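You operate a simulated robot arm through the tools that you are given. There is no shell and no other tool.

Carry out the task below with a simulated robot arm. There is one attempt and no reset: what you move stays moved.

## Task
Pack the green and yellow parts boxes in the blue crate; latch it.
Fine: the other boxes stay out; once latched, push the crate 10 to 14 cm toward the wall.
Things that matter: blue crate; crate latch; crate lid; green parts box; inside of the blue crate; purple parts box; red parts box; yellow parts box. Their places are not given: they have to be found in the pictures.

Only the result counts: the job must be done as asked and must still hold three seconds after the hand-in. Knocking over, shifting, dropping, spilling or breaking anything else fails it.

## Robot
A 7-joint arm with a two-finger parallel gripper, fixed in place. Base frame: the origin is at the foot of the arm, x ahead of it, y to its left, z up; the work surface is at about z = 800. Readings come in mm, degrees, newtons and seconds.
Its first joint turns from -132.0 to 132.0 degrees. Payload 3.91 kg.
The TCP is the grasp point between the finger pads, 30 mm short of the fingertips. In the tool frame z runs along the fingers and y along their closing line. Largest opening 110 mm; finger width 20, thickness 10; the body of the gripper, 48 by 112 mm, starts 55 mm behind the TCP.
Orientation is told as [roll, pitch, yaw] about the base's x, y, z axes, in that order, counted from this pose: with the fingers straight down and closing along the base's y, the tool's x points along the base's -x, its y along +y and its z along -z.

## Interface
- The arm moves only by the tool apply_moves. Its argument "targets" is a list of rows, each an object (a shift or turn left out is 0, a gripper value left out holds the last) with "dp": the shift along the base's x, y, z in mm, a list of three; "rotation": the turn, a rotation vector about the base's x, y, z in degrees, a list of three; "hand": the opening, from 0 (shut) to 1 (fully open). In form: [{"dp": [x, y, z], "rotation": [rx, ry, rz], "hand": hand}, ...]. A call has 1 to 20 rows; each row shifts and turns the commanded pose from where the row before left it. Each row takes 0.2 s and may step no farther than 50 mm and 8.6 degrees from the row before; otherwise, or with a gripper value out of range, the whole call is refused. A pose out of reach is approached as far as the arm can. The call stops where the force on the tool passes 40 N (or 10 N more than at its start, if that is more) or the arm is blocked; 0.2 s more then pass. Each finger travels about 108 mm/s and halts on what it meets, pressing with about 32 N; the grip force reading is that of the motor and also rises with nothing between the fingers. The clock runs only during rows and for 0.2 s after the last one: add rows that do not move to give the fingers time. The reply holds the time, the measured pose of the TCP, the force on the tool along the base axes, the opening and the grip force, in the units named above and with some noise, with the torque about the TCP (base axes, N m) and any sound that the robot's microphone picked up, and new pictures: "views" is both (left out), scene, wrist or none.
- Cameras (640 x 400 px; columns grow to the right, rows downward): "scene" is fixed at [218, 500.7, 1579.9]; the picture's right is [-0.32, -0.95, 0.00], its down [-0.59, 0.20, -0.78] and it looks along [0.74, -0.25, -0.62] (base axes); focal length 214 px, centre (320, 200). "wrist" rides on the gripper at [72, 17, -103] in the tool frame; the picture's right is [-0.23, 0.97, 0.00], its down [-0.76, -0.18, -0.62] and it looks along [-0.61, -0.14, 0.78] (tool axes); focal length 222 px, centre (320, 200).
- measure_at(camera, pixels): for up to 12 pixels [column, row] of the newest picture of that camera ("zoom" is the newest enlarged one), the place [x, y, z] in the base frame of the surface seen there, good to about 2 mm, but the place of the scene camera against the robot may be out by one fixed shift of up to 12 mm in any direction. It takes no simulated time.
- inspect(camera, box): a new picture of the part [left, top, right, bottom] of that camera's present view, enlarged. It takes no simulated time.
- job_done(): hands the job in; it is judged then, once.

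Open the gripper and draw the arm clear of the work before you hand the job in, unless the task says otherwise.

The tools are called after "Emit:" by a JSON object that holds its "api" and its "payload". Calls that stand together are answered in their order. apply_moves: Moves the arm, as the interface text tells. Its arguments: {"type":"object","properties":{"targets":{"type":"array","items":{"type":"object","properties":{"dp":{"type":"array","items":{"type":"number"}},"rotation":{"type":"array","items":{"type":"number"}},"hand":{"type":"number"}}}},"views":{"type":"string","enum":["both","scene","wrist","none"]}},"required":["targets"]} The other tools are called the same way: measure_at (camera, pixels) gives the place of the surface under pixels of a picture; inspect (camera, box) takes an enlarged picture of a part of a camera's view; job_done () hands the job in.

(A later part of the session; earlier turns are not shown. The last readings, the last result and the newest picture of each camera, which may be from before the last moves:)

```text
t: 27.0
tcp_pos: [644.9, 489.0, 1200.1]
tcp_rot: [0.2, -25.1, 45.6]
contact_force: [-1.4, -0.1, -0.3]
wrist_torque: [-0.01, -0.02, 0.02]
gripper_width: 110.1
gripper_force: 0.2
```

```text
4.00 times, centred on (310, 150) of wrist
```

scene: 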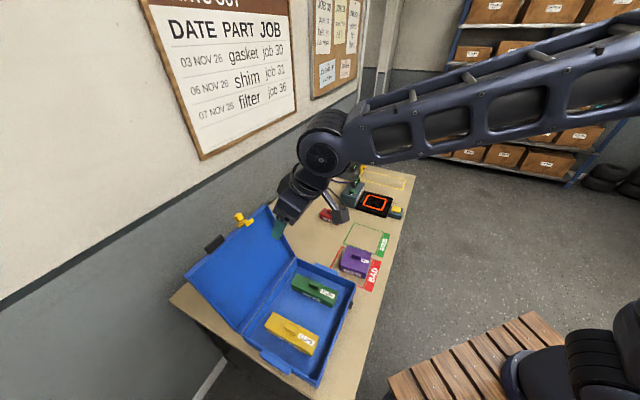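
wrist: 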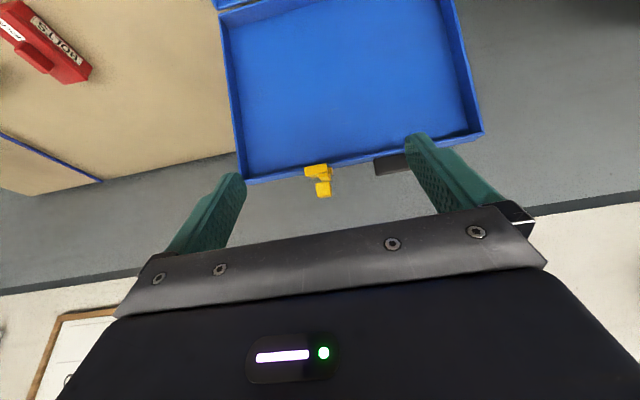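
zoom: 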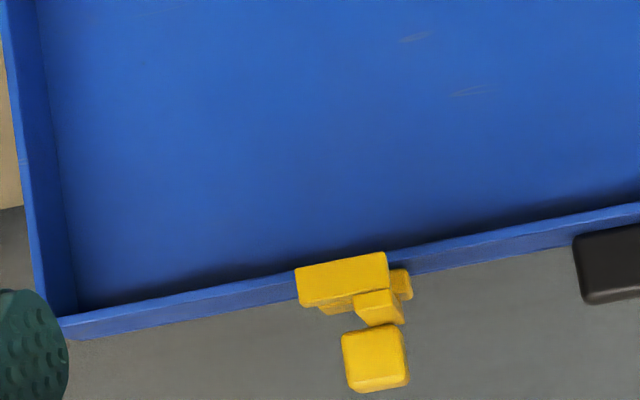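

The zoom shows a wide hook plate at (342,278), an arm at (380,305), a base stub at (402,283) and a knob at (375,357). I'll measure each.

Emit:
{"api": "measure_at", "payload": {"camera": "zoom", "pixels": [[305, 275], [380, 258], [382, 282], [305, 300], [340, 308], [375, 305], [395, 310], [403, 275], [405, 292], [350, 340], [400, 335], [375, 380]]}}

Emit:
{"api": "measure_at", "payload": {"camera": "zoom", "pixels": [[260, 288], [430, 245], [500, 245], [580, 240], [600, 298], [620, 270], [80, 315], [70, 332], [355, 385], [404, 380], [250, 294], [380, 358]]}}

Emit:
{"api": "inspect", "payload": {"camera": "scene", "box": [225, 205, 265, 235]}}

Emit:
{"api": "inspect", "payload": {"camera": "scene", "box": [310, 280, 370, 330]}}

Emit:
{"api": "measure_at", "payload": {"camera": "zoom", "pixels": [[320, 200], [350, 100], [300, 150], [280, 300], [340, 230]]}}

```text
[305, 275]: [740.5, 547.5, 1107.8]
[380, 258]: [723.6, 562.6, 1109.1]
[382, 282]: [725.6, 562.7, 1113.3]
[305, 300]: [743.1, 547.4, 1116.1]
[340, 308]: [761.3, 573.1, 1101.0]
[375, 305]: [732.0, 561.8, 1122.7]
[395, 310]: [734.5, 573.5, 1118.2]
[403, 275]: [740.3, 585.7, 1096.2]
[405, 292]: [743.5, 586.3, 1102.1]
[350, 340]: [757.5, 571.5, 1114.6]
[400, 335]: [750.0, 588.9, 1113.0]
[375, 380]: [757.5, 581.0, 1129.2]
```

```text
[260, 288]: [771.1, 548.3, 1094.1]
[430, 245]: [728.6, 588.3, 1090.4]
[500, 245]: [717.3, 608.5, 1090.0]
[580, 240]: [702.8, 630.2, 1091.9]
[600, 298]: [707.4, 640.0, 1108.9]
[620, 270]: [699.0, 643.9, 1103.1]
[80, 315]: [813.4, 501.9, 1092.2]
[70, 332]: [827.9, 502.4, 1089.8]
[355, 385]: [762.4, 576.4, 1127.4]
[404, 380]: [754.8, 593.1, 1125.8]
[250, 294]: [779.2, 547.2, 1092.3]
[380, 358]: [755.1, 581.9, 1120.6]
```

```text
13.33 times, centred on (245, 220) of scene
```

zoom: 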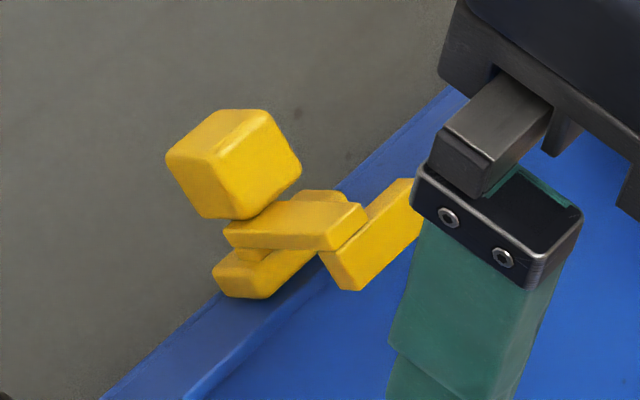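

```text
8.00 times, centred on (340, 305) of scene
```

zoom: 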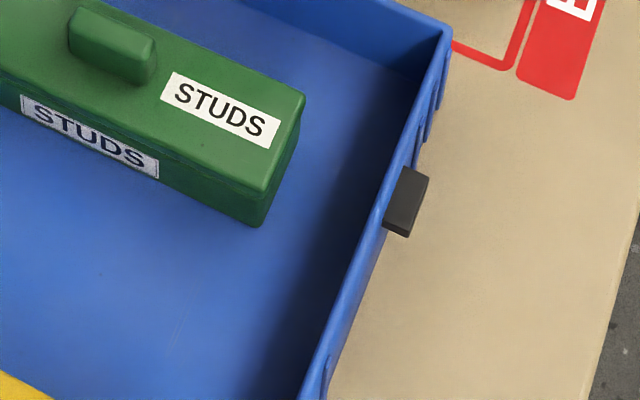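

```text
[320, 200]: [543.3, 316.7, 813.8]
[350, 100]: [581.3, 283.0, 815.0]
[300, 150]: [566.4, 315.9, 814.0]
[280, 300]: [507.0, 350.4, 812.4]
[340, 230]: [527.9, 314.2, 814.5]
```

These readings fit a sliding bolt: a base rail on the lid, an arm whose tongue points along +u, and the crate's black catch about 25–45 mm further that way. The lid is open about 111.5° about the hinge at n≈838, z≈855. To close it I'll straddle the black handle, so I untilt and turn the tool so the fingers close along the wall-normal direction.

Emit:
{"api": "apply_moves", "payload": {"targets": [{"dp": [0, 0, 17], "rotation": [-5.9, 5.9, 0]}, {"dp": [0, 0, 17], "rotation": [-5.9, 5.9, 0]}, {"dp": [0, 0, 17], "rotation": [-5.9, 5.9, 0]}, {"dp": [-5.7, 5.4, 0], "rotation": [0, 0, -8.3]}, {"dp": [-5.7, 5.4, 0], "rotation": [0, 0, -8.3]}, {"dp": [-5.7, 5.4, 0], "rotation": [0, 0, -8.3]}, {"dp": [-5.7, 5.4, 0], "rotation": [0, 0, -8.3]}, {"dp": [-5.7, 5.4, 0], "rotation": [0, 0, -8.3]}, {"dp": [-5.7, 5.4, 0], "rotation": [0, 0, -8.3]}, {"dp": [-5.7, 5.4, 0], "rotation": [0, 0, -8.3]}, {"dp": [-5.7, 5.4, 0], "rotation": [0, 0, -8.3]}, {"dp": [-5.7, 5.4, 0], "rotation": [0, 0, -8.3]}, {"dp": [-5.7, 5.4, 0], "rotation": [0, 0, -8.3]}, {"dp": [-5.7, 5.4, 0], "rotation": [0, 0, -8.1]}, {}]}}

```text
t: 30.2
tcp_pos: [582.4, 547.8, 1251.9]
tcp_rot: [0.3, -0.2, -45.8]
contact_force: [-0.2, -0.7, 0.4]
wrist_torque: [-0.01, 0.02, 0.0]
gripper_width: 110.0
gripper_force: 0.1
```

scene: 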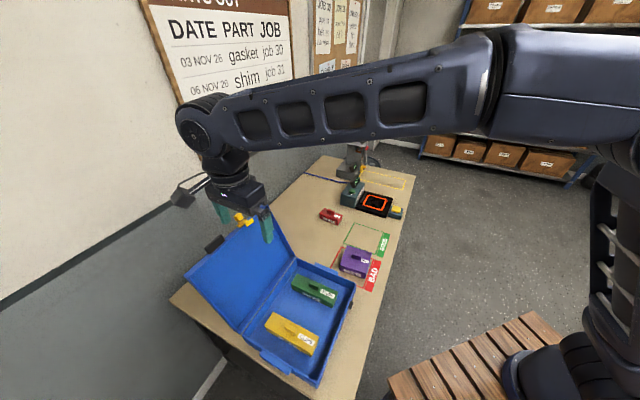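
wrist: 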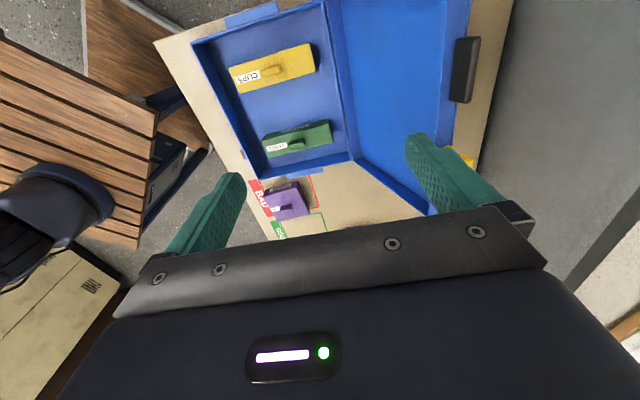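

The handle shows at (465,70) and the latch is behind the right finger. I'll measure the handle extents and the lid edges from here.

Emit:
{"api": "inspect", "payload": {"camera": "wrist", "box": [400, 20, 500, 200]}}

Emit:
{"api": "measure_at", "payload": {"camera": "wrist", "pixels": [[457, 42], [477, 42], [454, 98], [468, 98], [466, 70], [459, 60], [473, 70], [471, 10], [452, 130], [440, 60], [460, 150], [345, 100]]}}

```text
2.22 times, centred on (450, 110) of wrist
```

zoom: 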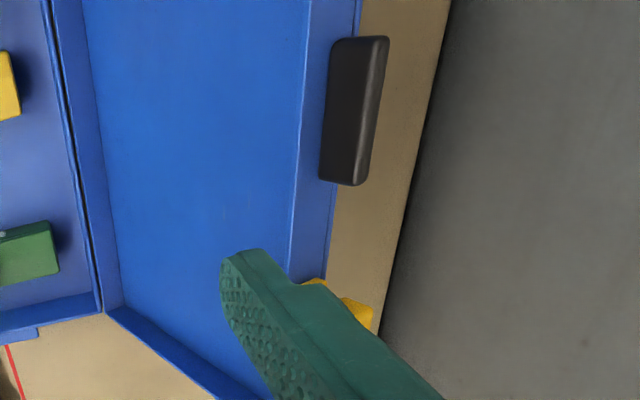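

```text
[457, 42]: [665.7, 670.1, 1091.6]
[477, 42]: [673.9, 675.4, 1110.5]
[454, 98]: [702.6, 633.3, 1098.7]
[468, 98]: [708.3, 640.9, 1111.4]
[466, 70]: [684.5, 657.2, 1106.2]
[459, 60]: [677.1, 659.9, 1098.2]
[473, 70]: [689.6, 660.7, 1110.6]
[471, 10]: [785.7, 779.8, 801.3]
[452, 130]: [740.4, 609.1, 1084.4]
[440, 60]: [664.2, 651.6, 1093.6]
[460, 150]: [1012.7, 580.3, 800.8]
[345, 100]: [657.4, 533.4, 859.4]
```

The handle spans u≈-11 to 41, protrudes about 24 mm from the lid front, and its tip is at z≈1111. I'll go above it, near (695,662,1200), and check alignment before lowering to straddle it.

Emit:
{"api": "apply_moves", "payload": {"targets": [{"dp": [28.2, 28.7, -13]}, {"dp": [28.2, 28.7, -13]}, {"dp": [28.2, 28.7, -13]}, {"dp": [28.2, 28.7, -13]}, {}]}}

```text
t: 31.4
tcp_pos: [694.4, 663.1, 1196.9]
tcp_rot: [0.2, -0.1, -45.7]
contact_force: [-0.5, 0.1, -0.1]
wrist_torque: [0.02, -0.01, 0.05]
gripper_width: 109.9
gripper_force: 0.1
```

scene: 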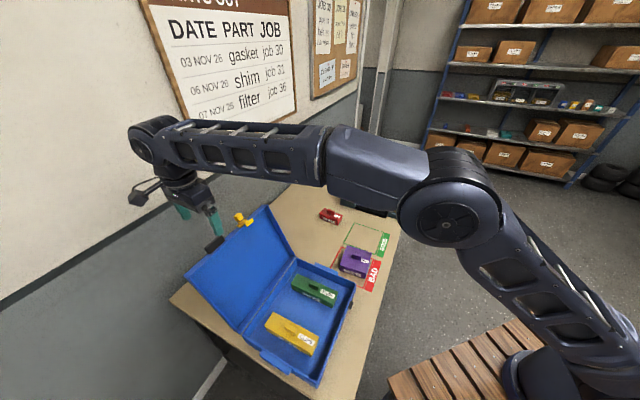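
wrist: 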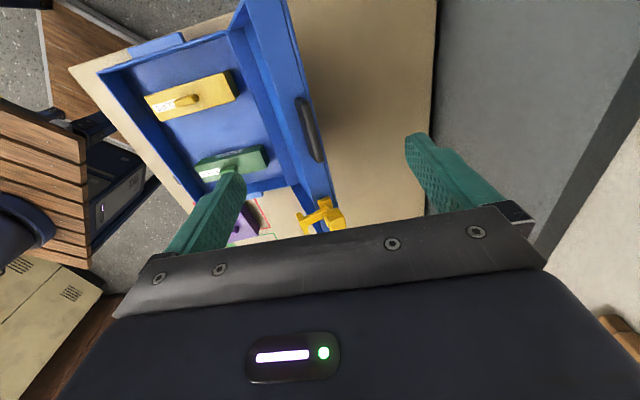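

The handle at (309,130) lies between the fingers. I'll measure it again and look closely at the latch from this angle.

Emit:
{"api": "measure_at", "payload": {"camera": "wrist", "pixels": [[300, 100], [306, 99], [315, 160], [322, 157], [305, 130], [312, 125], [309, 110], [319, 215], [325, 203], [335, 216], [303, 222], [300, 180]]}}

Emit:
{"api": "inspect", "payload": {"camera": "wrist", "box": [240, 80, 400, 240]}}

```text
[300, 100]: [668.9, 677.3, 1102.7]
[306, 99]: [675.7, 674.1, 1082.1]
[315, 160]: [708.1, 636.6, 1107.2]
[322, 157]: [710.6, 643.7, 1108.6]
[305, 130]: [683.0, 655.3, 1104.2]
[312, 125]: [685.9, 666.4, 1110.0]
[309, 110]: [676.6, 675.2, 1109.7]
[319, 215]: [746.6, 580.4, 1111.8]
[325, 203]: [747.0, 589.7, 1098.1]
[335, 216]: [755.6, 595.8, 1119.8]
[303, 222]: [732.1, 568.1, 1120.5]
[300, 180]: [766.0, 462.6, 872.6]
```

```text
2.50 times, centred on (320, 160) of wrist
```

zoom: 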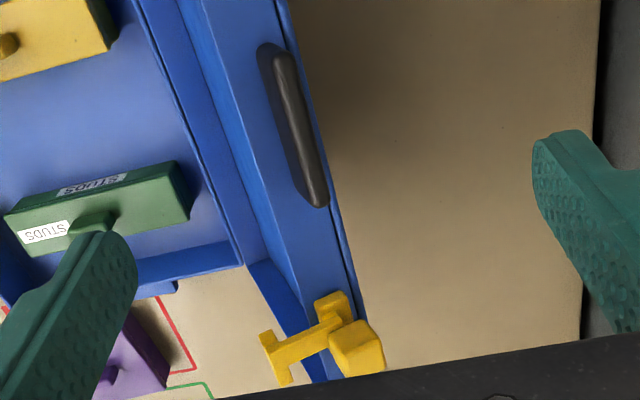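

The latch is a T-shaped arm with a knob on a rail. I'll lower the fingers around the handle to z≈1123 and narrow the opening to 70 mm.

Emit:
{"api": "apply_moves", "payload": {"targets": [{"dp": [0, 0, -30]}, {"dp": [0, 0, -30]}, {"dp": [0, 0, -14]}, {"hand": 0.64}, {}, {}]}}

```text
t: 32.8
tcp_pos: [694.1, 664.1, 1123.7]
tcp_rot: [0.4, -0.1, -45.8]
contact_force: [-0.1, 0.6, 0.4]
wrist_torque: [0.02, 0.01, -0.01]
gripper_width: 70.7
gripper_force: 0.0
```

scene: 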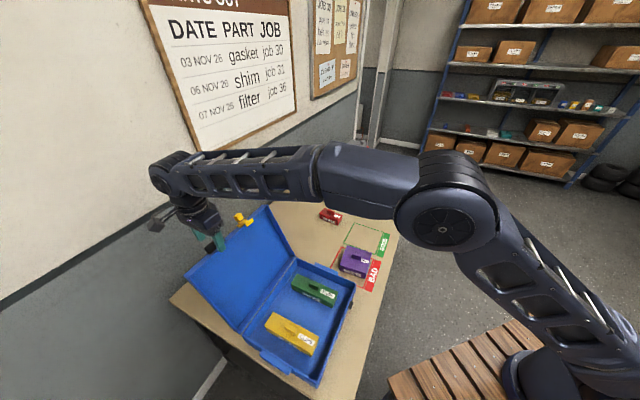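
wrist: 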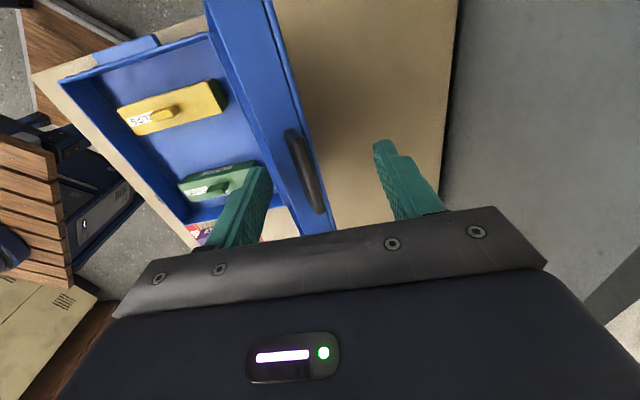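

The fingers straddle the handle. I'll pull toward the robot along the lid's arc to about 95° and check that the back finger brings the lid along.

Emit:
{"api": "apply_moves", "payload": {"targets": [{"dp": [-10.9, -10.7, 5.5]}, {"dp": [-10.9, -10.7, 5.5]}, {"dp": [-12, -11.7, 4]}, {"dp": [-12, -11.7, 4]}, {"dp": [-11.6, -11.5, 3.5]}, {}]}}

```text
t: 34.2
tcp_pos: [639.5, 606.9, 1146.7]
tcp_rot: [0.2, -0.1, -45.7]
contact_force: [1.2, 0.0, 0.2]
wrist_torque: [-0.03, 0.02, -0.01]
gripper_width: 70.6
gripper_force: 0.1
```

scene: 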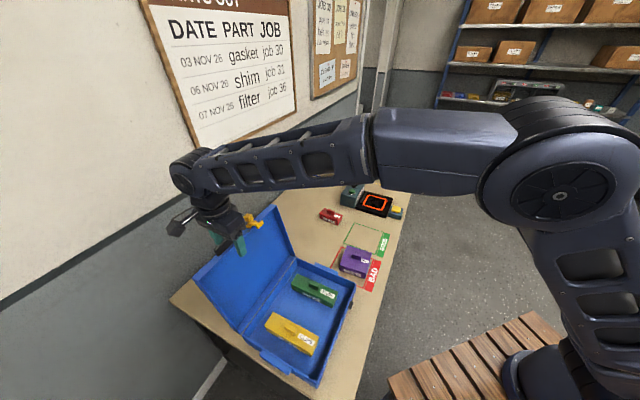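
wrist: 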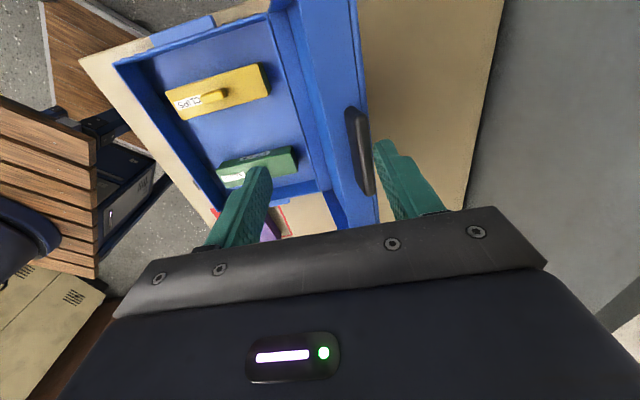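

The lid follows with hardly any force. I'll narrow the opening to about 34 mm so it can't flop, then carry it just past vertical.

Emit:
{"api": "apply_moves", "payload": {"targets": [{"hand": 0.31}, {}, {"dp": [-12.8, -12.6, 1.5]}, {"dp": [-12.8, -12.6, 1.4]}, {"dp": [-14.6, -14.4, -1], "rotation": [2.8, -2.85, 0]}, {"dp": [-14.6, -14.4, -1.1], "rotation": [2.8, -2.85, 0]}, {}]}}

```text
t: 35.8
tcp_pos: [584.4, 552.9, 1148.1]
tcp_rot: [8.3, 0.0, -45.7]
contact_force: [-0.7, 0.3, 0.7]
wrist_torque: [0.02, 0.0, 0.01]
gripper_width: 34.1
gripper_force: 0.1
```

scene: 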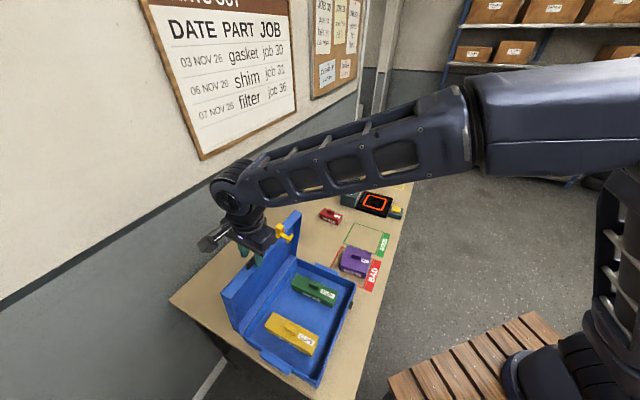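
wrist: 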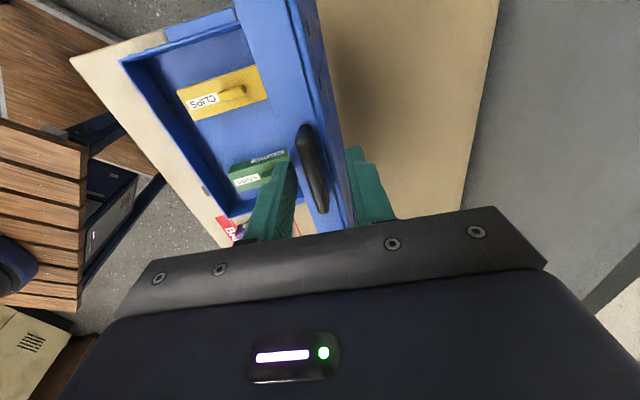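

The lid is past vertical and now rests on the front finger. I'll keep following the arc down to about 60°, turning the tool with the lid.

Emit:
{"api": "apply_moves", "payload": {"targets": [{"dp": [-19.2, -18.9, -5], "rotation": [4.7, -4.8, 0]}, {"dp": [-17.75, -17.45, -6.4], "rotation": [3.5, -3.57, 0]}, {"dp": [-17.25, -16.96, -8.4], "rotation": [3.5, -3.57, 0]}, {"dp": [-16.7, -16.4, -10.7], "rotation": [3.5, -3.57, 0]}, {}]}}

```text
t: 37.0
tcp_pos: [511.0, 482.2, 1118.6]
tcp_rot: [29.9, -0.1, -45.7]
contact_force: [-0.2, -0.2, -1.0]
wrist_torque: [0.02, -0.02, 0.02]
gripper_width: 34.2
gripper_force: 0.3
```

scene: 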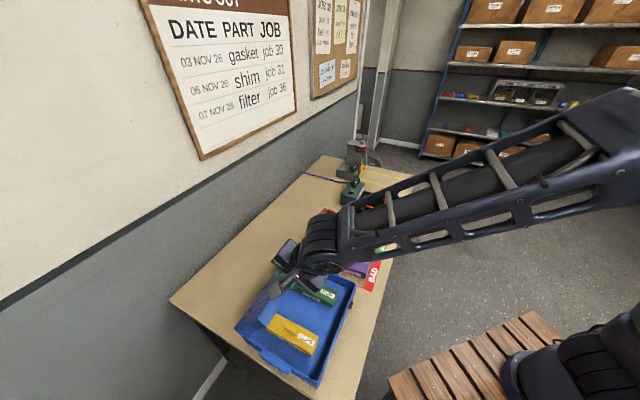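
wrist: 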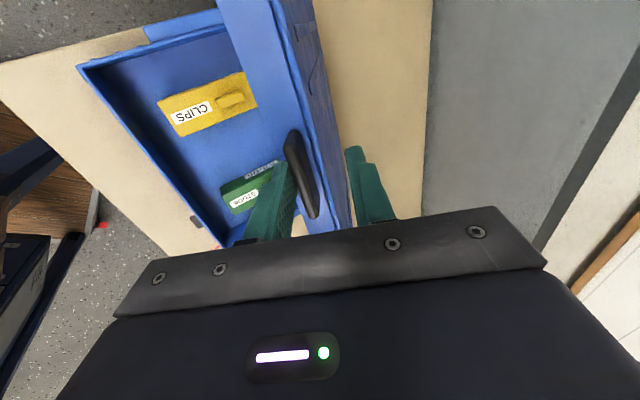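

Tracking well: 29.9° tilt and little force. I'll continue the arc down to about 40°.

Emit:
{"api": "apply_moves", "payload": {"targets": [{"dp": [-14.2, -13.95, -13.6], "rotation": [3.5, -3.57, 0]}, {"dp": [-15.1, -14.9, -14.5], "rotation": [3.5, -3.57, 0]}, {"dp": [-14.2, -13.95, -16.3], "rotation": [3.5, -3.57, 0]}, {"dp": [-13.05, -12.83, -18], "rotation": [3.5, -3.57, 0]}, {}]}}

```text
t: 38.2
tcp_pos: [458.9, 423.9, 1055.9]
tcp_rot: [50.1, -0.1, -46.3]
contact_force: [-7.0, 3.5, -0.4]
wrist_torque: [-0.23, -0.37, -0.48]
gripper_width: 34.4
gripper_force: 0.0
```

scene: 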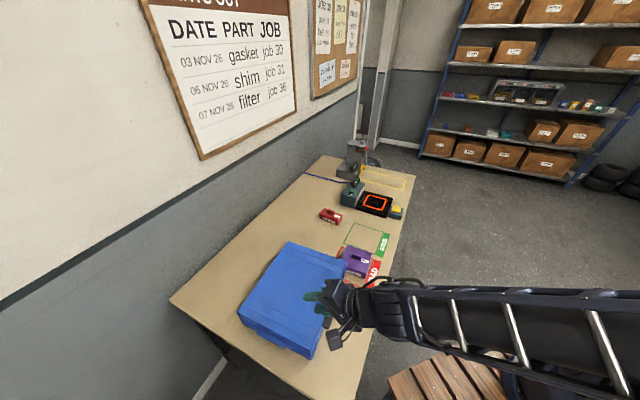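
wrist: 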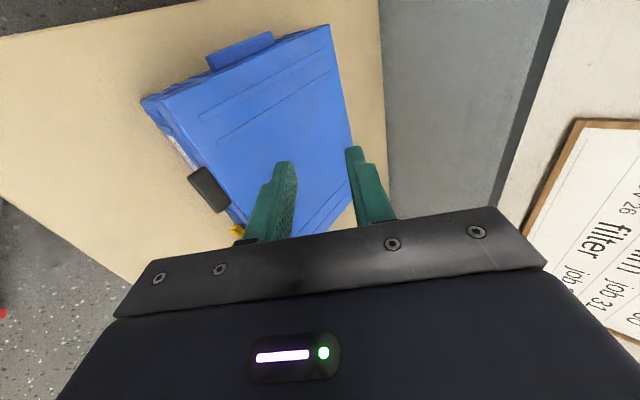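

The lid has come off the finger and now looks closed, and the arm has changed posture. I'll check that the crate, lid, latch and nearby boxes are where they should be.

Emit:
{"api": "inspect", "payload": {"camera": "scene", "box": [220, 200, 420, 370]}}

Emit:
{"api": "inspect", "payload": {"camera": "wrist", "box": [120, 10, 380, 240]}}

Emit:
{"api": "measure_at", "payload": {"camera": "wrist", "pixels": [[143, 102], [328, 26], [208, 190], [250, 110], [202, 188], [240, 45], [238, 230], [330, 210], [300, 100], [100, 150], [348, 140], [222, 60]]}}

Emit:
{"api": "measure_at", "payload": {"camera": "scene", "pixels": [[288, 243], [346, 262], [313, 355], [240, 312], [356, 262], [290, 290], [330, 215], [325, 295], [376, 205], [362, 245]]}}

```text
2.35 times, centred on (320, 285) of scene
```

zoom: 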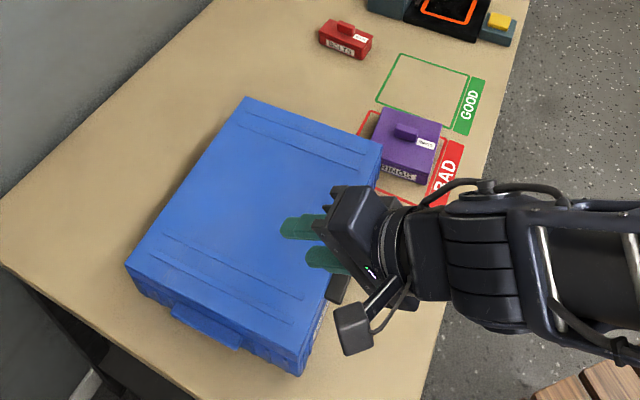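

```text
1.74 times, centred on (250, 125) of wrist
```

zoom: 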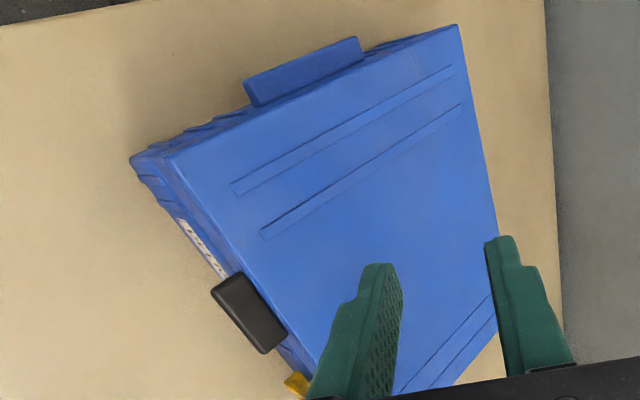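

```text
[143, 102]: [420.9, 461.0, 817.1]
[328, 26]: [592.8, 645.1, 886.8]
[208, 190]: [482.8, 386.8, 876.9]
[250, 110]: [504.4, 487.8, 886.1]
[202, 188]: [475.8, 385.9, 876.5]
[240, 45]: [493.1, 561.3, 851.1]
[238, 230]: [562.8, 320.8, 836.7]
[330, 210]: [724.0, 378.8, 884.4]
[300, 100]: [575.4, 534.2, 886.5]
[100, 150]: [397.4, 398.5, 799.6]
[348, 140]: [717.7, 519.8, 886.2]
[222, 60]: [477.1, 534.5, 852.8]
```

```text
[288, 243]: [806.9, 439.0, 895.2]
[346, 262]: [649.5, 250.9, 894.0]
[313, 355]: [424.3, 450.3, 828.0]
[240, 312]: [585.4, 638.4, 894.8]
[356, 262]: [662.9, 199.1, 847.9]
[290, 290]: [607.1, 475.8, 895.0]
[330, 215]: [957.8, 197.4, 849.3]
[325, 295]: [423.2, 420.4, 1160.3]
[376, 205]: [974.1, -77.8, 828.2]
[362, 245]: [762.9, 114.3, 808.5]
```

The lid is closed flat at z≈886, but the crate has moved by about 4 cm and turned slightly. I'll hold still for a moment to see whether the 7 N reading was only transient.

Emit:
{"api": "apply_moves", "payload": {"targets": [{}, {}]}}

```text
t: 38.8
tcp_pos: [454.8, 427.5, 1054.9]
tcp_rot: [50.0, 0.0, -45.6]
contact_force: [-0.6, 1.1, 0.0]
wrist_torque: [0.0, 0.0, -0.01]
gripper_width: 33.9
gripper_force: 0.1
```

scene: 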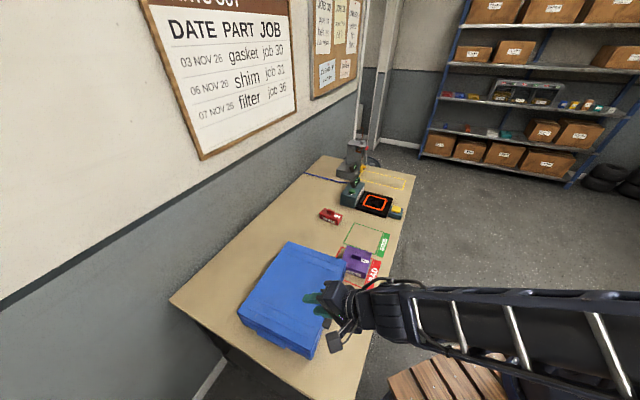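
wrist: 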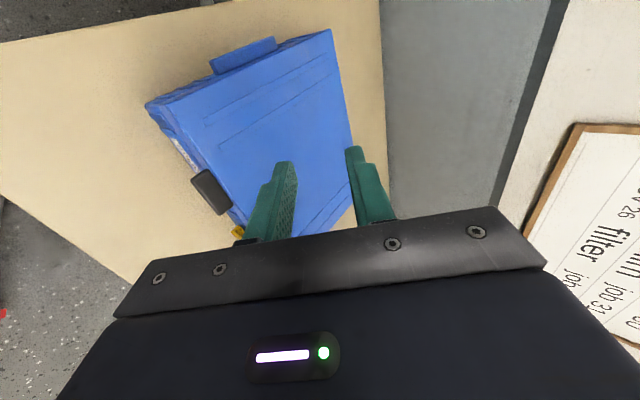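

The force has settled to zero, so it was transient. I'll rise straight up and then untilt well clear of everything, to get a clean view of the crate.

Emit:
{"api": "apply_moves", "payload": {"targets": [{"dp": [0, 0, 40]}, {"dp": [0, 0, 40]}, {"dp": [0, 0, 40]}, {"dp": [0, 0, 40]}, {"dp": [0, 0, 40]}, {}]}}

```text
t: 40.2
tcp_pos: [456.7, 428.2, 1246.3]
tcp_rot: [49.9, 0.0, -45.6]
contact_force: [0.5, 0.3, 0.3]
wrist_torque: [0.0, -0.02, 0.01]
gripper_width: 34.0
gripper_force: 0.1
out of reach, approached as far as the arm can: row 2
```

scene: 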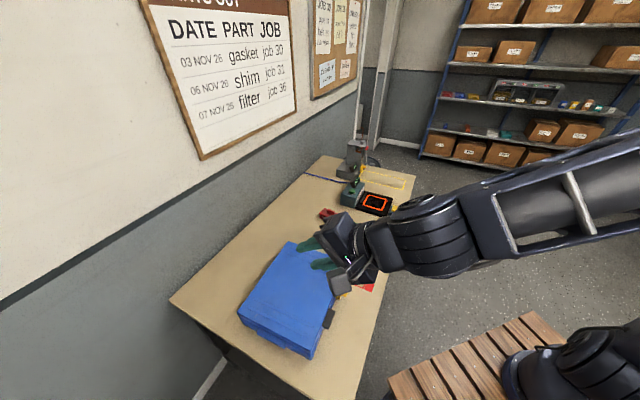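
wrist: 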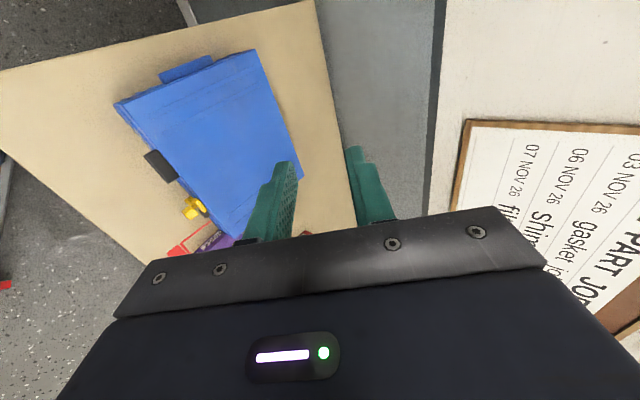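

The nearby boxes look undisturbed from this height. I'll untilt the tool to vertical and turn the yaw back, for a full view of the latch and crate.

Emit:
{"api": "apply_moves", "payload": {"targets": [{"rotation": [-5.9, 5.9, 0]}, {"rotation": [-5.9, 5.9, 0]}, {"rotation": [-5.9, 5.9, 0]}, {"rotation": [-5.9, 5.9, 0]}, {"rotation": [-5.9, 5.9, 0]}, {"rotation": [-5.8, 5.8, 0]}, {"rotation": [0, 0, 8.3]}, {"rotation": [0, 0, 8.3]}, {"rotation": [0, 0, 8.3]}, {"rotation": [0, 0, 8.3]}, {"rotation": [0, 0, 8.3]}, {"rotation": [0, 0, 8.3]}, {"rotation": [0, 0, 8.3]}, {"rotation": [0, 0, 8.3]}, {"rotation": [0, 0, 8.3]}, {"rotation": [0, 0, 8.3]}, {"rotation": [0, 0, 7.0]}, {}]}}

Emit:
{"api": "inspect", "payload": {"camera": "scene", "box": [220, 200, 420, 370]}}

```text
t: 44.0
tcp_pos: [405.4, 307.8, 1271.0]
tcp_rot: [0.0, -0.8, 44.6]
contact_force: [-0.8, 0.1, 0.0]
wrist_torque: [0.02, -0.01, 0.01]
gripper_width: 34.0
gripper_force: 0.1
out of reach, approached as far as the arm can: row 3, 4, 5, 6
```

scene: 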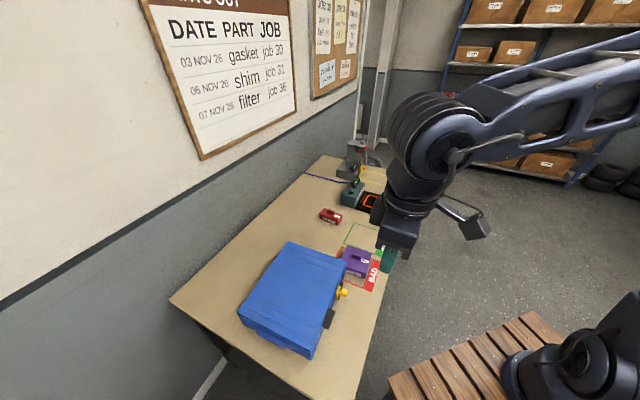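
wrist: 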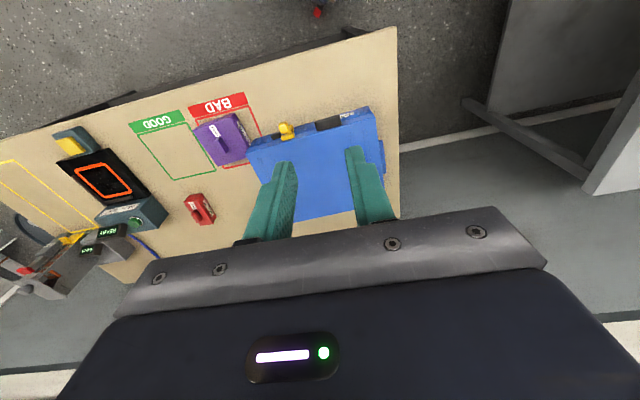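

```text
2.35 times, centred on (320, 285) of scene
```

zoom: 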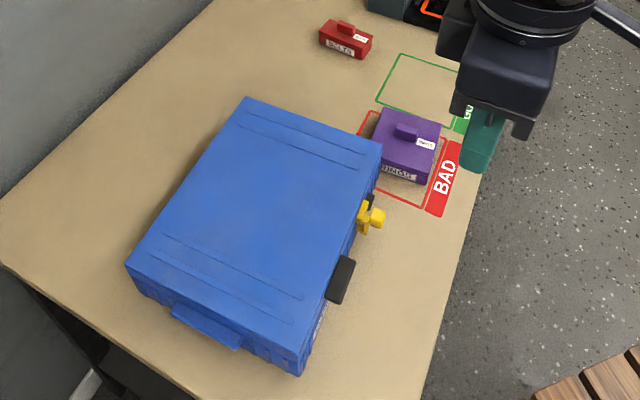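

I'll check whether the purple box moved, using the same crop as at the start, and measure the crate pose from the clear wrist and scene views.

Emit:
{"api": "inspect", "payload": {"camera": "scene", "box": [285, 200, 405, 290]}}

Emit:
{"api": "measure_at", "payload": {"camera": "wrist", "pixels": [[252, 150], [370, 110], [380, 190], [266, 185], [286, 131], [330, 122], [225, 165], [213, 130], [235, 120], [246, 150], [320, 160], [385, 160]]}}

Emit:
{"api": "inspect", "payload": {"camera": "wrist", "box": [170, 70, 400, 230]}}

```text
4.44 times, centred on (345, 245) of scene
```

zoom: 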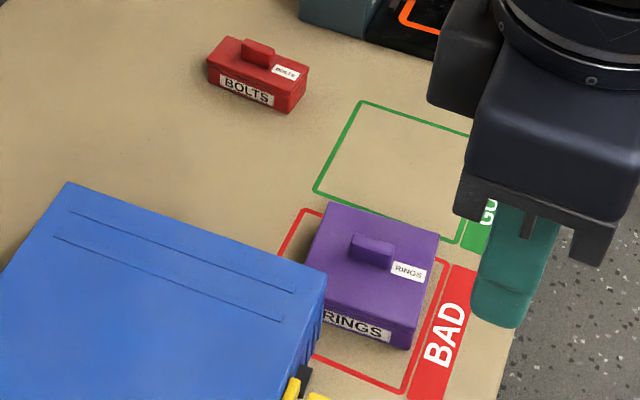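

```text
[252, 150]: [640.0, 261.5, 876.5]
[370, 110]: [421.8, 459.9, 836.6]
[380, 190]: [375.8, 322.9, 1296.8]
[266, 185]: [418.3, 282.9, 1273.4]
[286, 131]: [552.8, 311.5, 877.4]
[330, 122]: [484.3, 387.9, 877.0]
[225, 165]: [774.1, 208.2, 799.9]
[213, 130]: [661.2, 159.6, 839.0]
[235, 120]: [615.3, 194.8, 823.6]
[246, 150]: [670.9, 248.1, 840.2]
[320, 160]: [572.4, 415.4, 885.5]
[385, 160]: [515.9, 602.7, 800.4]
```

```text
2.50 times, centred on (285, 150) of wrist
```

zoom: 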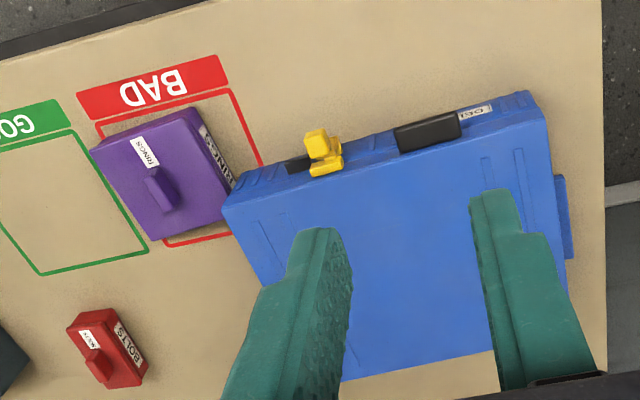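

The purple and red boxes sit exactly as before, but the crate shifted by about (+67, +2) mm and turned about 3.5°. I'll measure its present pose precisely so I can put it back before latching.

Emit:
{"api": "inspect", "payload": {"camera": "scene", "box": [230, 235, 360, 360]}}

Emit:
{"api": "measure_at", "payload": {"camera": "zoom", "pixels": [[187, 28], [190, 32], [365, 90], [360, 94], [33, 246], [38, 246], [255, 355], [258, 345], [150, 150], [200, 290], [370, 165], [330, 270]]}}

Emit:
{"api": "measure_at", "payload": {"camera": "zoom", "pixels": [[260, 50], [300, 65], [100, 140], [60, 200], [80, 275], [150, 305], [120, 310], [355, 150], [300, 250], [280, 300], [345, 190], [310, 330]]}}

```text
3.20 times, centred on (295, 298) of scene
```

zoom: 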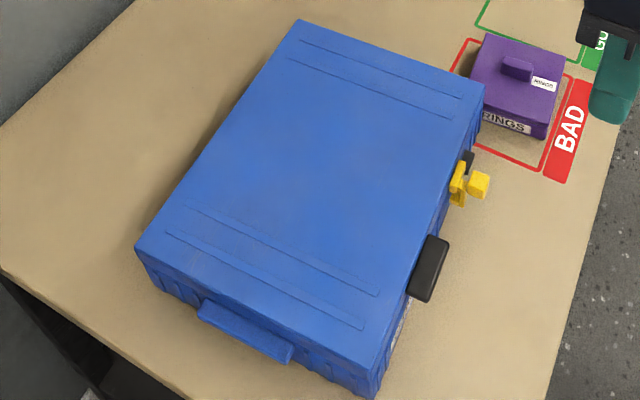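

```text
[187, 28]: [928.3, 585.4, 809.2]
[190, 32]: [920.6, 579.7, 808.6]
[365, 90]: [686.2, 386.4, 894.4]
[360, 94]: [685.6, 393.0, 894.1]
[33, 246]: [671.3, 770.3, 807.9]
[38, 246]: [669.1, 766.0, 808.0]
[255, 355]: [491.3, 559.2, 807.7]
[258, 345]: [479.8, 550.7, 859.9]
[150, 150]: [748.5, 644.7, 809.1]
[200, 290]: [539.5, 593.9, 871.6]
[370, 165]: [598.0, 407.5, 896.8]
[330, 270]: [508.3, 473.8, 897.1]
```

```text
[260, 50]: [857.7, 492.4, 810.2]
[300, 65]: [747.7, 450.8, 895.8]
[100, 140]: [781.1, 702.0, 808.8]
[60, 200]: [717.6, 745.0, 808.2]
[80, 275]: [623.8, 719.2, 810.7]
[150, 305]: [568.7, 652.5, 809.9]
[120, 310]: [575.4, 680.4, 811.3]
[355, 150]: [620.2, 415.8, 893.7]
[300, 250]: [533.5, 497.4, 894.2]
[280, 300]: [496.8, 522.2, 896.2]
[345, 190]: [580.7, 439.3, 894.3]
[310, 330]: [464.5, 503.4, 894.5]
```

Now the lid's top corners in this zoom are at (300,22), (482,86), (138,248) and (362,366); I'll measure those, the end handle, and the catch and latch.

Emit:
{"api": "measure_at", "payload": {"camera": "zoom", "pixels": [[300, 24], [480, 87], [140, 247], [364, 364], [240, 325], [205, 305], [290, 355], [468, 157], [455, 172], [478, 183], [430, 265], [484, 70]]}}

Emit:
{"api": "measure_at", "payload": {"camera": "wrist", "pixels": [[263, 143], [254, 155], [362, 118], [375, 122], [350, 112], [281, 138], [290, 138], [284, 126], [275, 136], [315, 125], [342, 120], [383, 170]]}}

Emit:
{"api": "inspect", "payload": {"camera": "wrist", "box": [230, 100, 400, 200]}}

```text
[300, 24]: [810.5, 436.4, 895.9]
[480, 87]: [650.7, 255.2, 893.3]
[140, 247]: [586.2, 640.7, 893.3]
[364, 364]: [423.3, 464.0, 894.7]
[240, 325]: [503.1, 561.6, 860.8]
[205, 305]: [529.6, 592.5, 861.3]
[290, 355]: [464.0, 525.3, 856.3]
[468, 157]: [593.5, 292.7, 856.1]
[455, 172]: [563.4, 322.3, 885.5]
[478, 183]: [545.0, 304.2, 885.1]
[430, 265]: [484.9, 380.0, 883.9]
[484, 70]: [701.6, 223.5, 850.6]
```

```text
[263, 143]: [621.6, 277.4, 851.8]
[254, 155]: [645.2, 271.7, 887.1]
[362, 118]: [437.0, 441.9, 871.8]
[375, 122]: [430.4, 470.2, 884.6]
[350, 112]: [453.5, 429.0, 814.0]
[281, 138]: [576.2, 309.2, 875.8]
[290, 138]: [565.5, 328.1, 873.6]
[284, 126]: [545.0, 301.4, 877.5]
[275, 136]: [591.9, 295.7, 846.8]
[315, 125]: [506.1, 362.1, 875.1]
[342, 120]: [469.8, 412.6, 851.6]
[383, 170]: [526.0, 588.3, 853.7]
```

```text
3.76 times, centred on (315, 150) of wrist
```

zoom: 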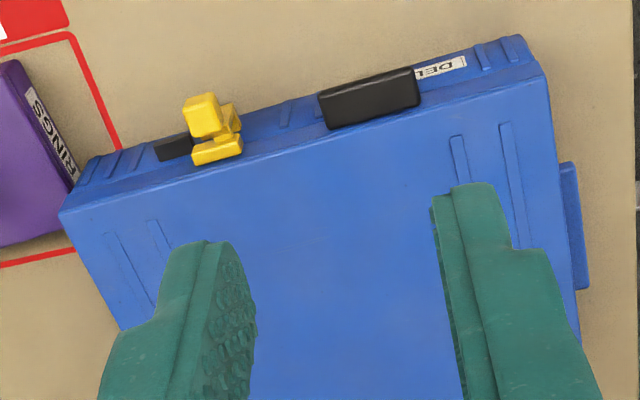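

Restoring the crate needs two pushes: about 43 mm along -u at its far end, then about 50 mm along -n from the wall side. The far-end push comes close to the purple box, so I'll measure the purple corners first.

Emit:
{"api": "measure_at", "payload": {"camera": "scene", "pixels": [[348, 247], [371, 253.5], [365.5, 272], [346.5, 262], [345, 250], [350, 247], [369, 254], [366, 270], [356.5, 256], [364, 277]]}}

Emit:
{"api": "measure_at", "payload": {"camera": "wrist", "pixels": [[217, 164], [196, 130], [234, 115], [248, 146], [222, 162], [244, 152], [200, 142], [210, 158]]}}

```text
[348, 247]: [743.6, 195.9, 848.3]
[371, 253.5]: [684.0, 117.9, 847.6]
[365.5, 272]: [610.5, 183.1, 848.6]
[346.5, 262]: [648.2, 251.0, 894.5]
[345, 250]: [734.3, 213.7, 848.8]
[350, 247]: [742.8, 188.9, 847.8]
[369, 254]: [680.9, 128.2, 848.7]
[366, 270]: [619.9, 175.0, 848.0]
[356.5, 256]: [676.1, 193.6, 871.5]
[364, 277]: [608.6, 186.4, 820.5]
```

```text
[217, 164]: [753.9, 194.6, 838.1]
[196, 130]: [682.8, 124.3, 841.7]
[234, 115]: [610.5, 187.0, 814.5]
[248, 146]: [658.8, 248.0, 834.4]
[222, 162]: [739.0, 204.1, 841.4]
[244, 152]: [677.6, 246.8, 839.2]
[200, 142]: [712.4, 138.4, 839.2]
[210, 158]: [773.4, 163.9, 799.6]
```

The purple box covers u≈293–396, n≈565–670, and my fingers will stay at n≥697. I'll turn the tool and move above the free spot beside the crate's far end, near (757,313).

Emit:
{"api": "apply_moves", "payload": {"targets": [{"dp": [32, 0.5, -20], "rotation": [0, 0, -8.15], "hand": 0.91}, {"dp": [32, 0.5, -22], "rotation": [0, 0, -8.15]}, {"dp": [32, 0.5, -22], "rotation": [0, 0, -8.15]}, {"dp": [32, 0.5, -22], "rotation": [0, 0, -8.15]}, {"dp": [32, 0.5, -22], "rotation": [0, 0, -8.15]}, {"dp": [32, 0.5, -22], "rotation": [0, 0, -8.15]}, {"dp": [32, 0.5, -22], "rotation": [0, 0, -8.15]}, {"dp": [32, 0.5, -22], "rotation": [0, 0, -8.15]}, {"dp": [32, 0.5, -22], "rotation": [0, 0, -8.15]}, {"dp": [32, 0.5, -22], "rotation": [0, 0, -8.15]}, {"dp": [32, 0.5, -22], "rotation": [0, 0, -8.1]}, {}]}}

```text
t: 46.6
tcp_pos: [658.9, 128.2, 1238.5]
tcp_rot: [0.1, -0.5, -43.1]
contact_force: [0.1, 0.8, 0.8]
wrist_torque: [-0.02, -0.04, -0.03]
gripper_width: 100.1
gripper_force: 0.0
out of reach, approached as far as the arm can: row 1, 2, 3, 4, 5, 6, 7, 8, 9, 10, 11
```

scene: 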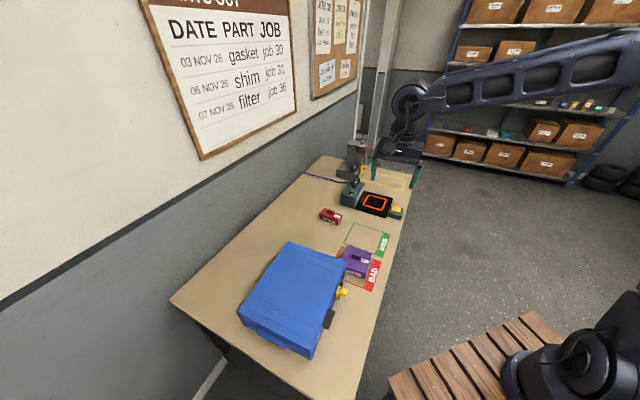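
wrist: 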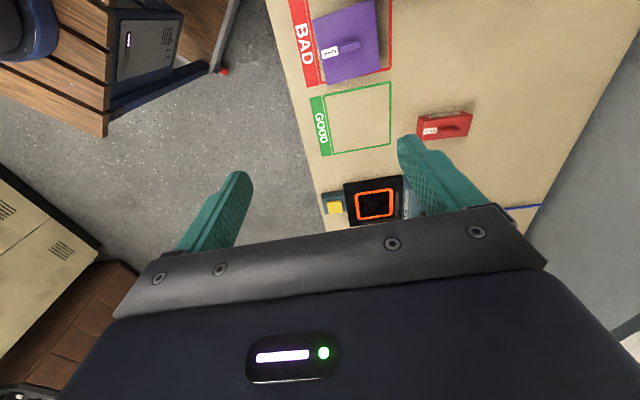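

The arm couldn't follow the commanded path because it is in an awkward posture. I'll issue holding rows to see whether it converges to the commanded pose.

Emit:
{"api": "apply_moves", "payload": {"targets": [{}, {}, {}]}}

```text
t: 47.4
tcp_pos: [658.3, 128.0, 1237.8]
tcp_rot: [0.2, -0.6, -43.0]
contact_force: [0.0, -0.7, -0.2]
wrist_torque: [0.01, 0.01, -0.05]
gripper_width: 100.2
gripper_force: 0.1
```

scene: 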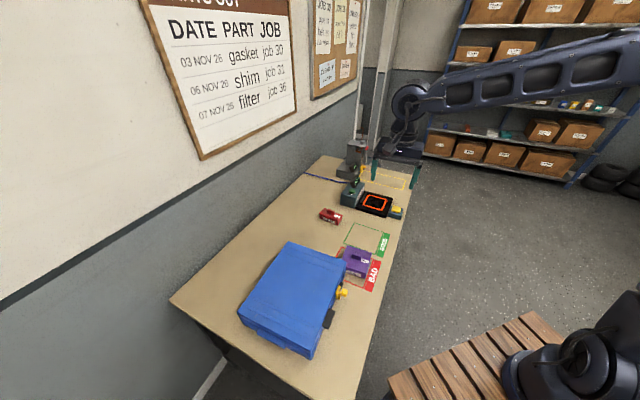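
wrist: 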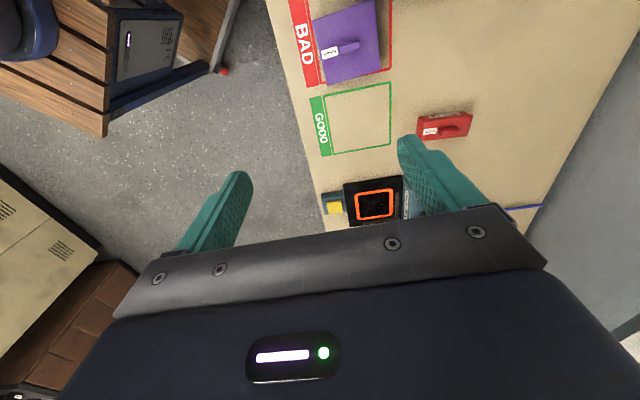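

The pose is now accepted as current. I'll try moving toward the target again in modest steps from here.

Emit:
{"api": "apply_moves", "payload": {"targets": [{"dp": [16, 30, -10]}, {"dp": [16, 30, -15]}, {"dp": [16, 30, -20]}, {}]}}

```text
t: 48.4
tcp_pos: [671.0, 118.6, 1245.3]
tcp_rot: [0.1, -0.6, -45.1]
contact_force: [-0.2, -0.1, 0.1]
wrist_torque: [0.01, 0.01, 0.0]
gripper_width: 100.0
gripper_force: 0.0
out of reach, approached as far as the arm can: row 1, 2, 3
```

scene: 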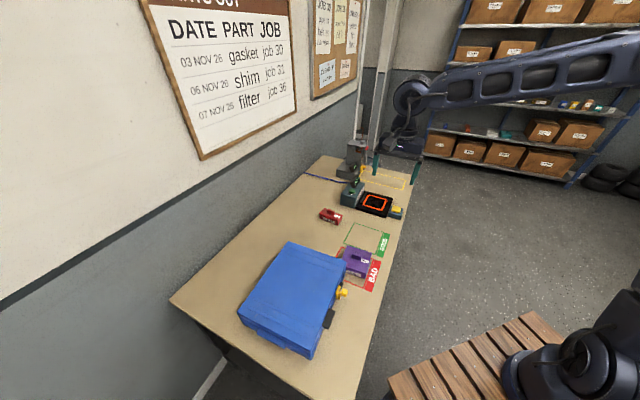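
wrist: 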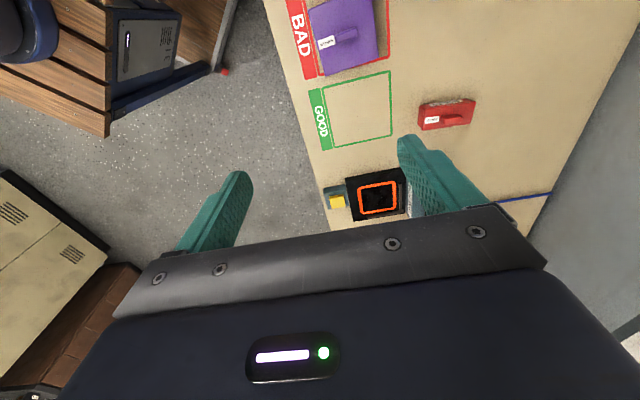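

A joint seems to be at its limit in this posture. I'll unwind the yaw back toward 0 and go up toward the starting pose to restore a good posture.

Emit:
{"api": "apply_moves", "payload": {"targets": [{"dp": [-5, 0, 30], "rotation": [0, 0, 7.5]}, {"dp": [-5, 0, 30], "rotation": [0, 0, 7.5]}, {"dp": [-5, 0, 30], "rotation": [0, 0, 7.5]}, {"dp": [-5, 0, 30], "rotation": [0, 0, 7.5]}, {"dp": [-5, 0, 30], "rotation": [0, 0, 7.5]}, {"dp": [-5, 0, 30], "rotation": [0, 0, 7.5]}, {}], "views": "scene"}}

```text
t: 50.0
tcp_pos: [641.5, 119.3, 1424.7]
tcp_rot: [0.1, -0.7, 0.0]
contact_force: [-0.6, 0.0, 0.1]
wrist_torque: [-0.01, 0.03, 0.0]
gripper_width: 100.0
gripper_force: 0.0
```

scene: 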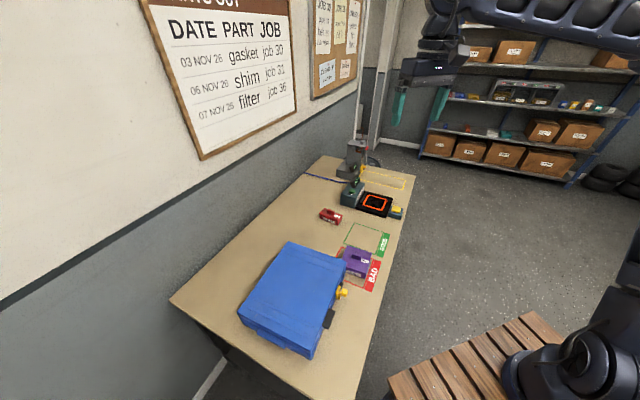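

The arm now looks like it did at the start. I'll go to the spot above the crate's far end with yaw +45, which worked before, and then turn.

Emit:
{"api": "apply_moves", "payload": {"targets": [{"dp": [13, 21.5, -33], "rotation": [0, 0, 5]}, {"dp": [13, 21.5, -33], "rotation": [0, 0, 5]}, {"dp": [13, 21.5, -33], "rotation": [0, 0, 5]}, {"dp": [13, 21.5, -33], "rotation": [0, 0, 5]}, {"dp": [13, 21.5, -33], "rotation": [0, 0, 5]}, {"dp": [13, 21.5, -33], "rotation": [0, 0, 5]}, {"dp": [13, 21.5, -33], "rotation": [0, 0, 5]}, {"dp": [13, 21.5, -33], "rotation": [0, 0, 5]}, {"dp": [12, 22, -33], "rotation": [0, 0, 5]}, {}], "views": "scene"}}

```text
t: 52.2
tcp_pos: [681.6, 124.4, 1365.8]
tcp_rot: [0.1, -0.7, 34.8]
contact_force: [-0.4, -0.1, -0.7]
wrist_torque: [-0.01, 0.02, 0.04]
gripper_width: 100.1
gripper_force: 0.0
out of reach, approached as far as the arm can: row 2, 3, 4, 5, 6, 7, 8, 9
```

scene: 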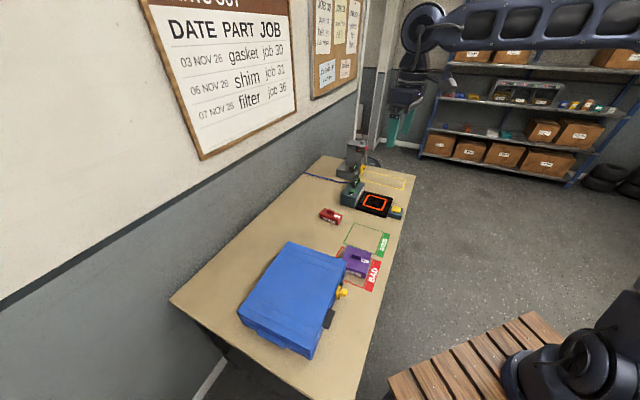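

Still blocked at y≈124, so a base-side joint seems wound to its limit. I'll look at the base of the arm in the scene to understand the posture.

Emit:
{"api": "inspect", "payload": {"camera": "scene", "box": [440, 240, 640, 400]}}

Emit:
{"api": "inspect", "payload": {"camera": "scene", "box": [360, 0, 640, 160]}}

Emit:
{"api": "measure_at", "payload": {"camera": "scene", "pixels": [[580, 345], [540, 370], [620, 320], [635, 260], [600, 380], [425, 25], [500, 25], [600, 20], [400, 75], [635, 30]]}}

```text
2.50 times, centred on (540, 320) of scene
```

zoom: 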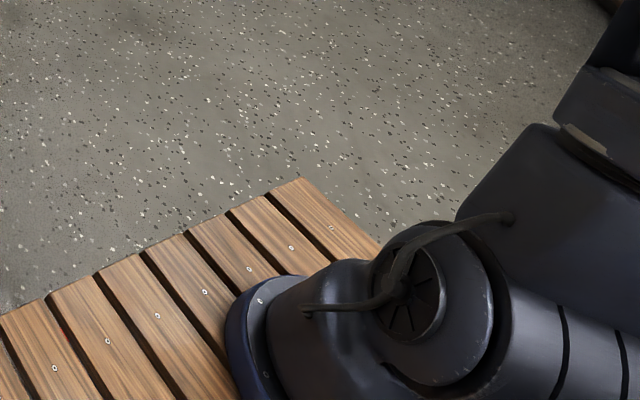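

```text
2.29 times, centred on (500, 80) of scene
```

zoom: 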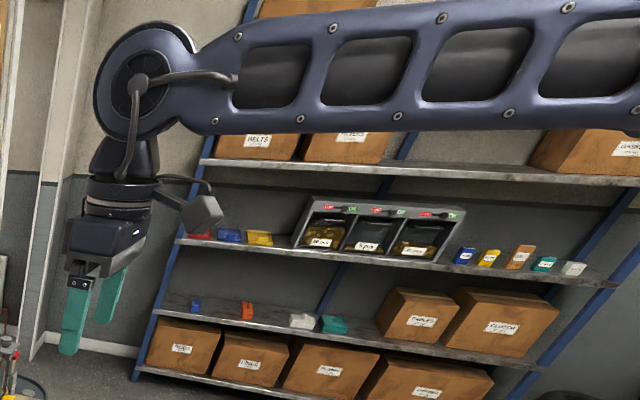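

```text
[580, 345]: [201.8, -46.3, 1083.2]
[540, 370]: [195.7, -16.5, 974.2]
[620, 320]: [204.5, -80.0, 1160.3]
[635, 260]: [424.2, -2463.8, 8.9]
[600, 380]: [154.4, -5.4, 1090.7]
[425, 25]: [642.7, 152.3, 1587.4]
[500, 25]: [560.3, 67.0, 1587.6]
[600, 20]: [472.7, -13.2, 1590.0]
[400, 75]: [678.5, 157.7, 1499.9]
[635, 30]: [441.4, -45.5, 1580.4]
```

The elbow seems swung out to the -y side. I'll back the tool off toward -y in free space, then extend outward, to see whether the posture relaxes.

Emit:
{"api": "apply_moves", "payload": {"targets": [{"dp": [0, -40, 0]}, {"dp": [0, -40, 0]}, {"dp": [0, -40, 0]}, {"dp": [0, -40, 0]}, {"dp": [0, -40, 0]}, {"dp": [40, 0, -15]}, {"dp": [40, 0, -15]}, {"dp": [40, 0, -15]}, {}]}}

```text
t: 54.2
tcp_pos: [802.5, -73.3, 1321.2]
tcp_rot: [0.1, -0.6, 34.9]
contact_force: [-0.9, 0.1, -0.6]
wrist_torque: [-0.01, 0.0, -0.03]
gripper_width: 100.0
gripper_force: 0.2
```

scene: 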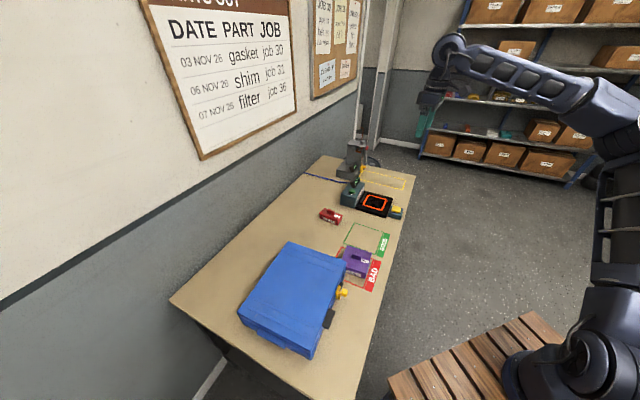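
wrist: 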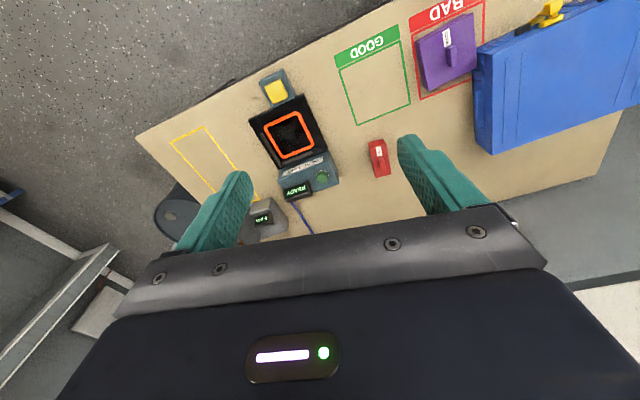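

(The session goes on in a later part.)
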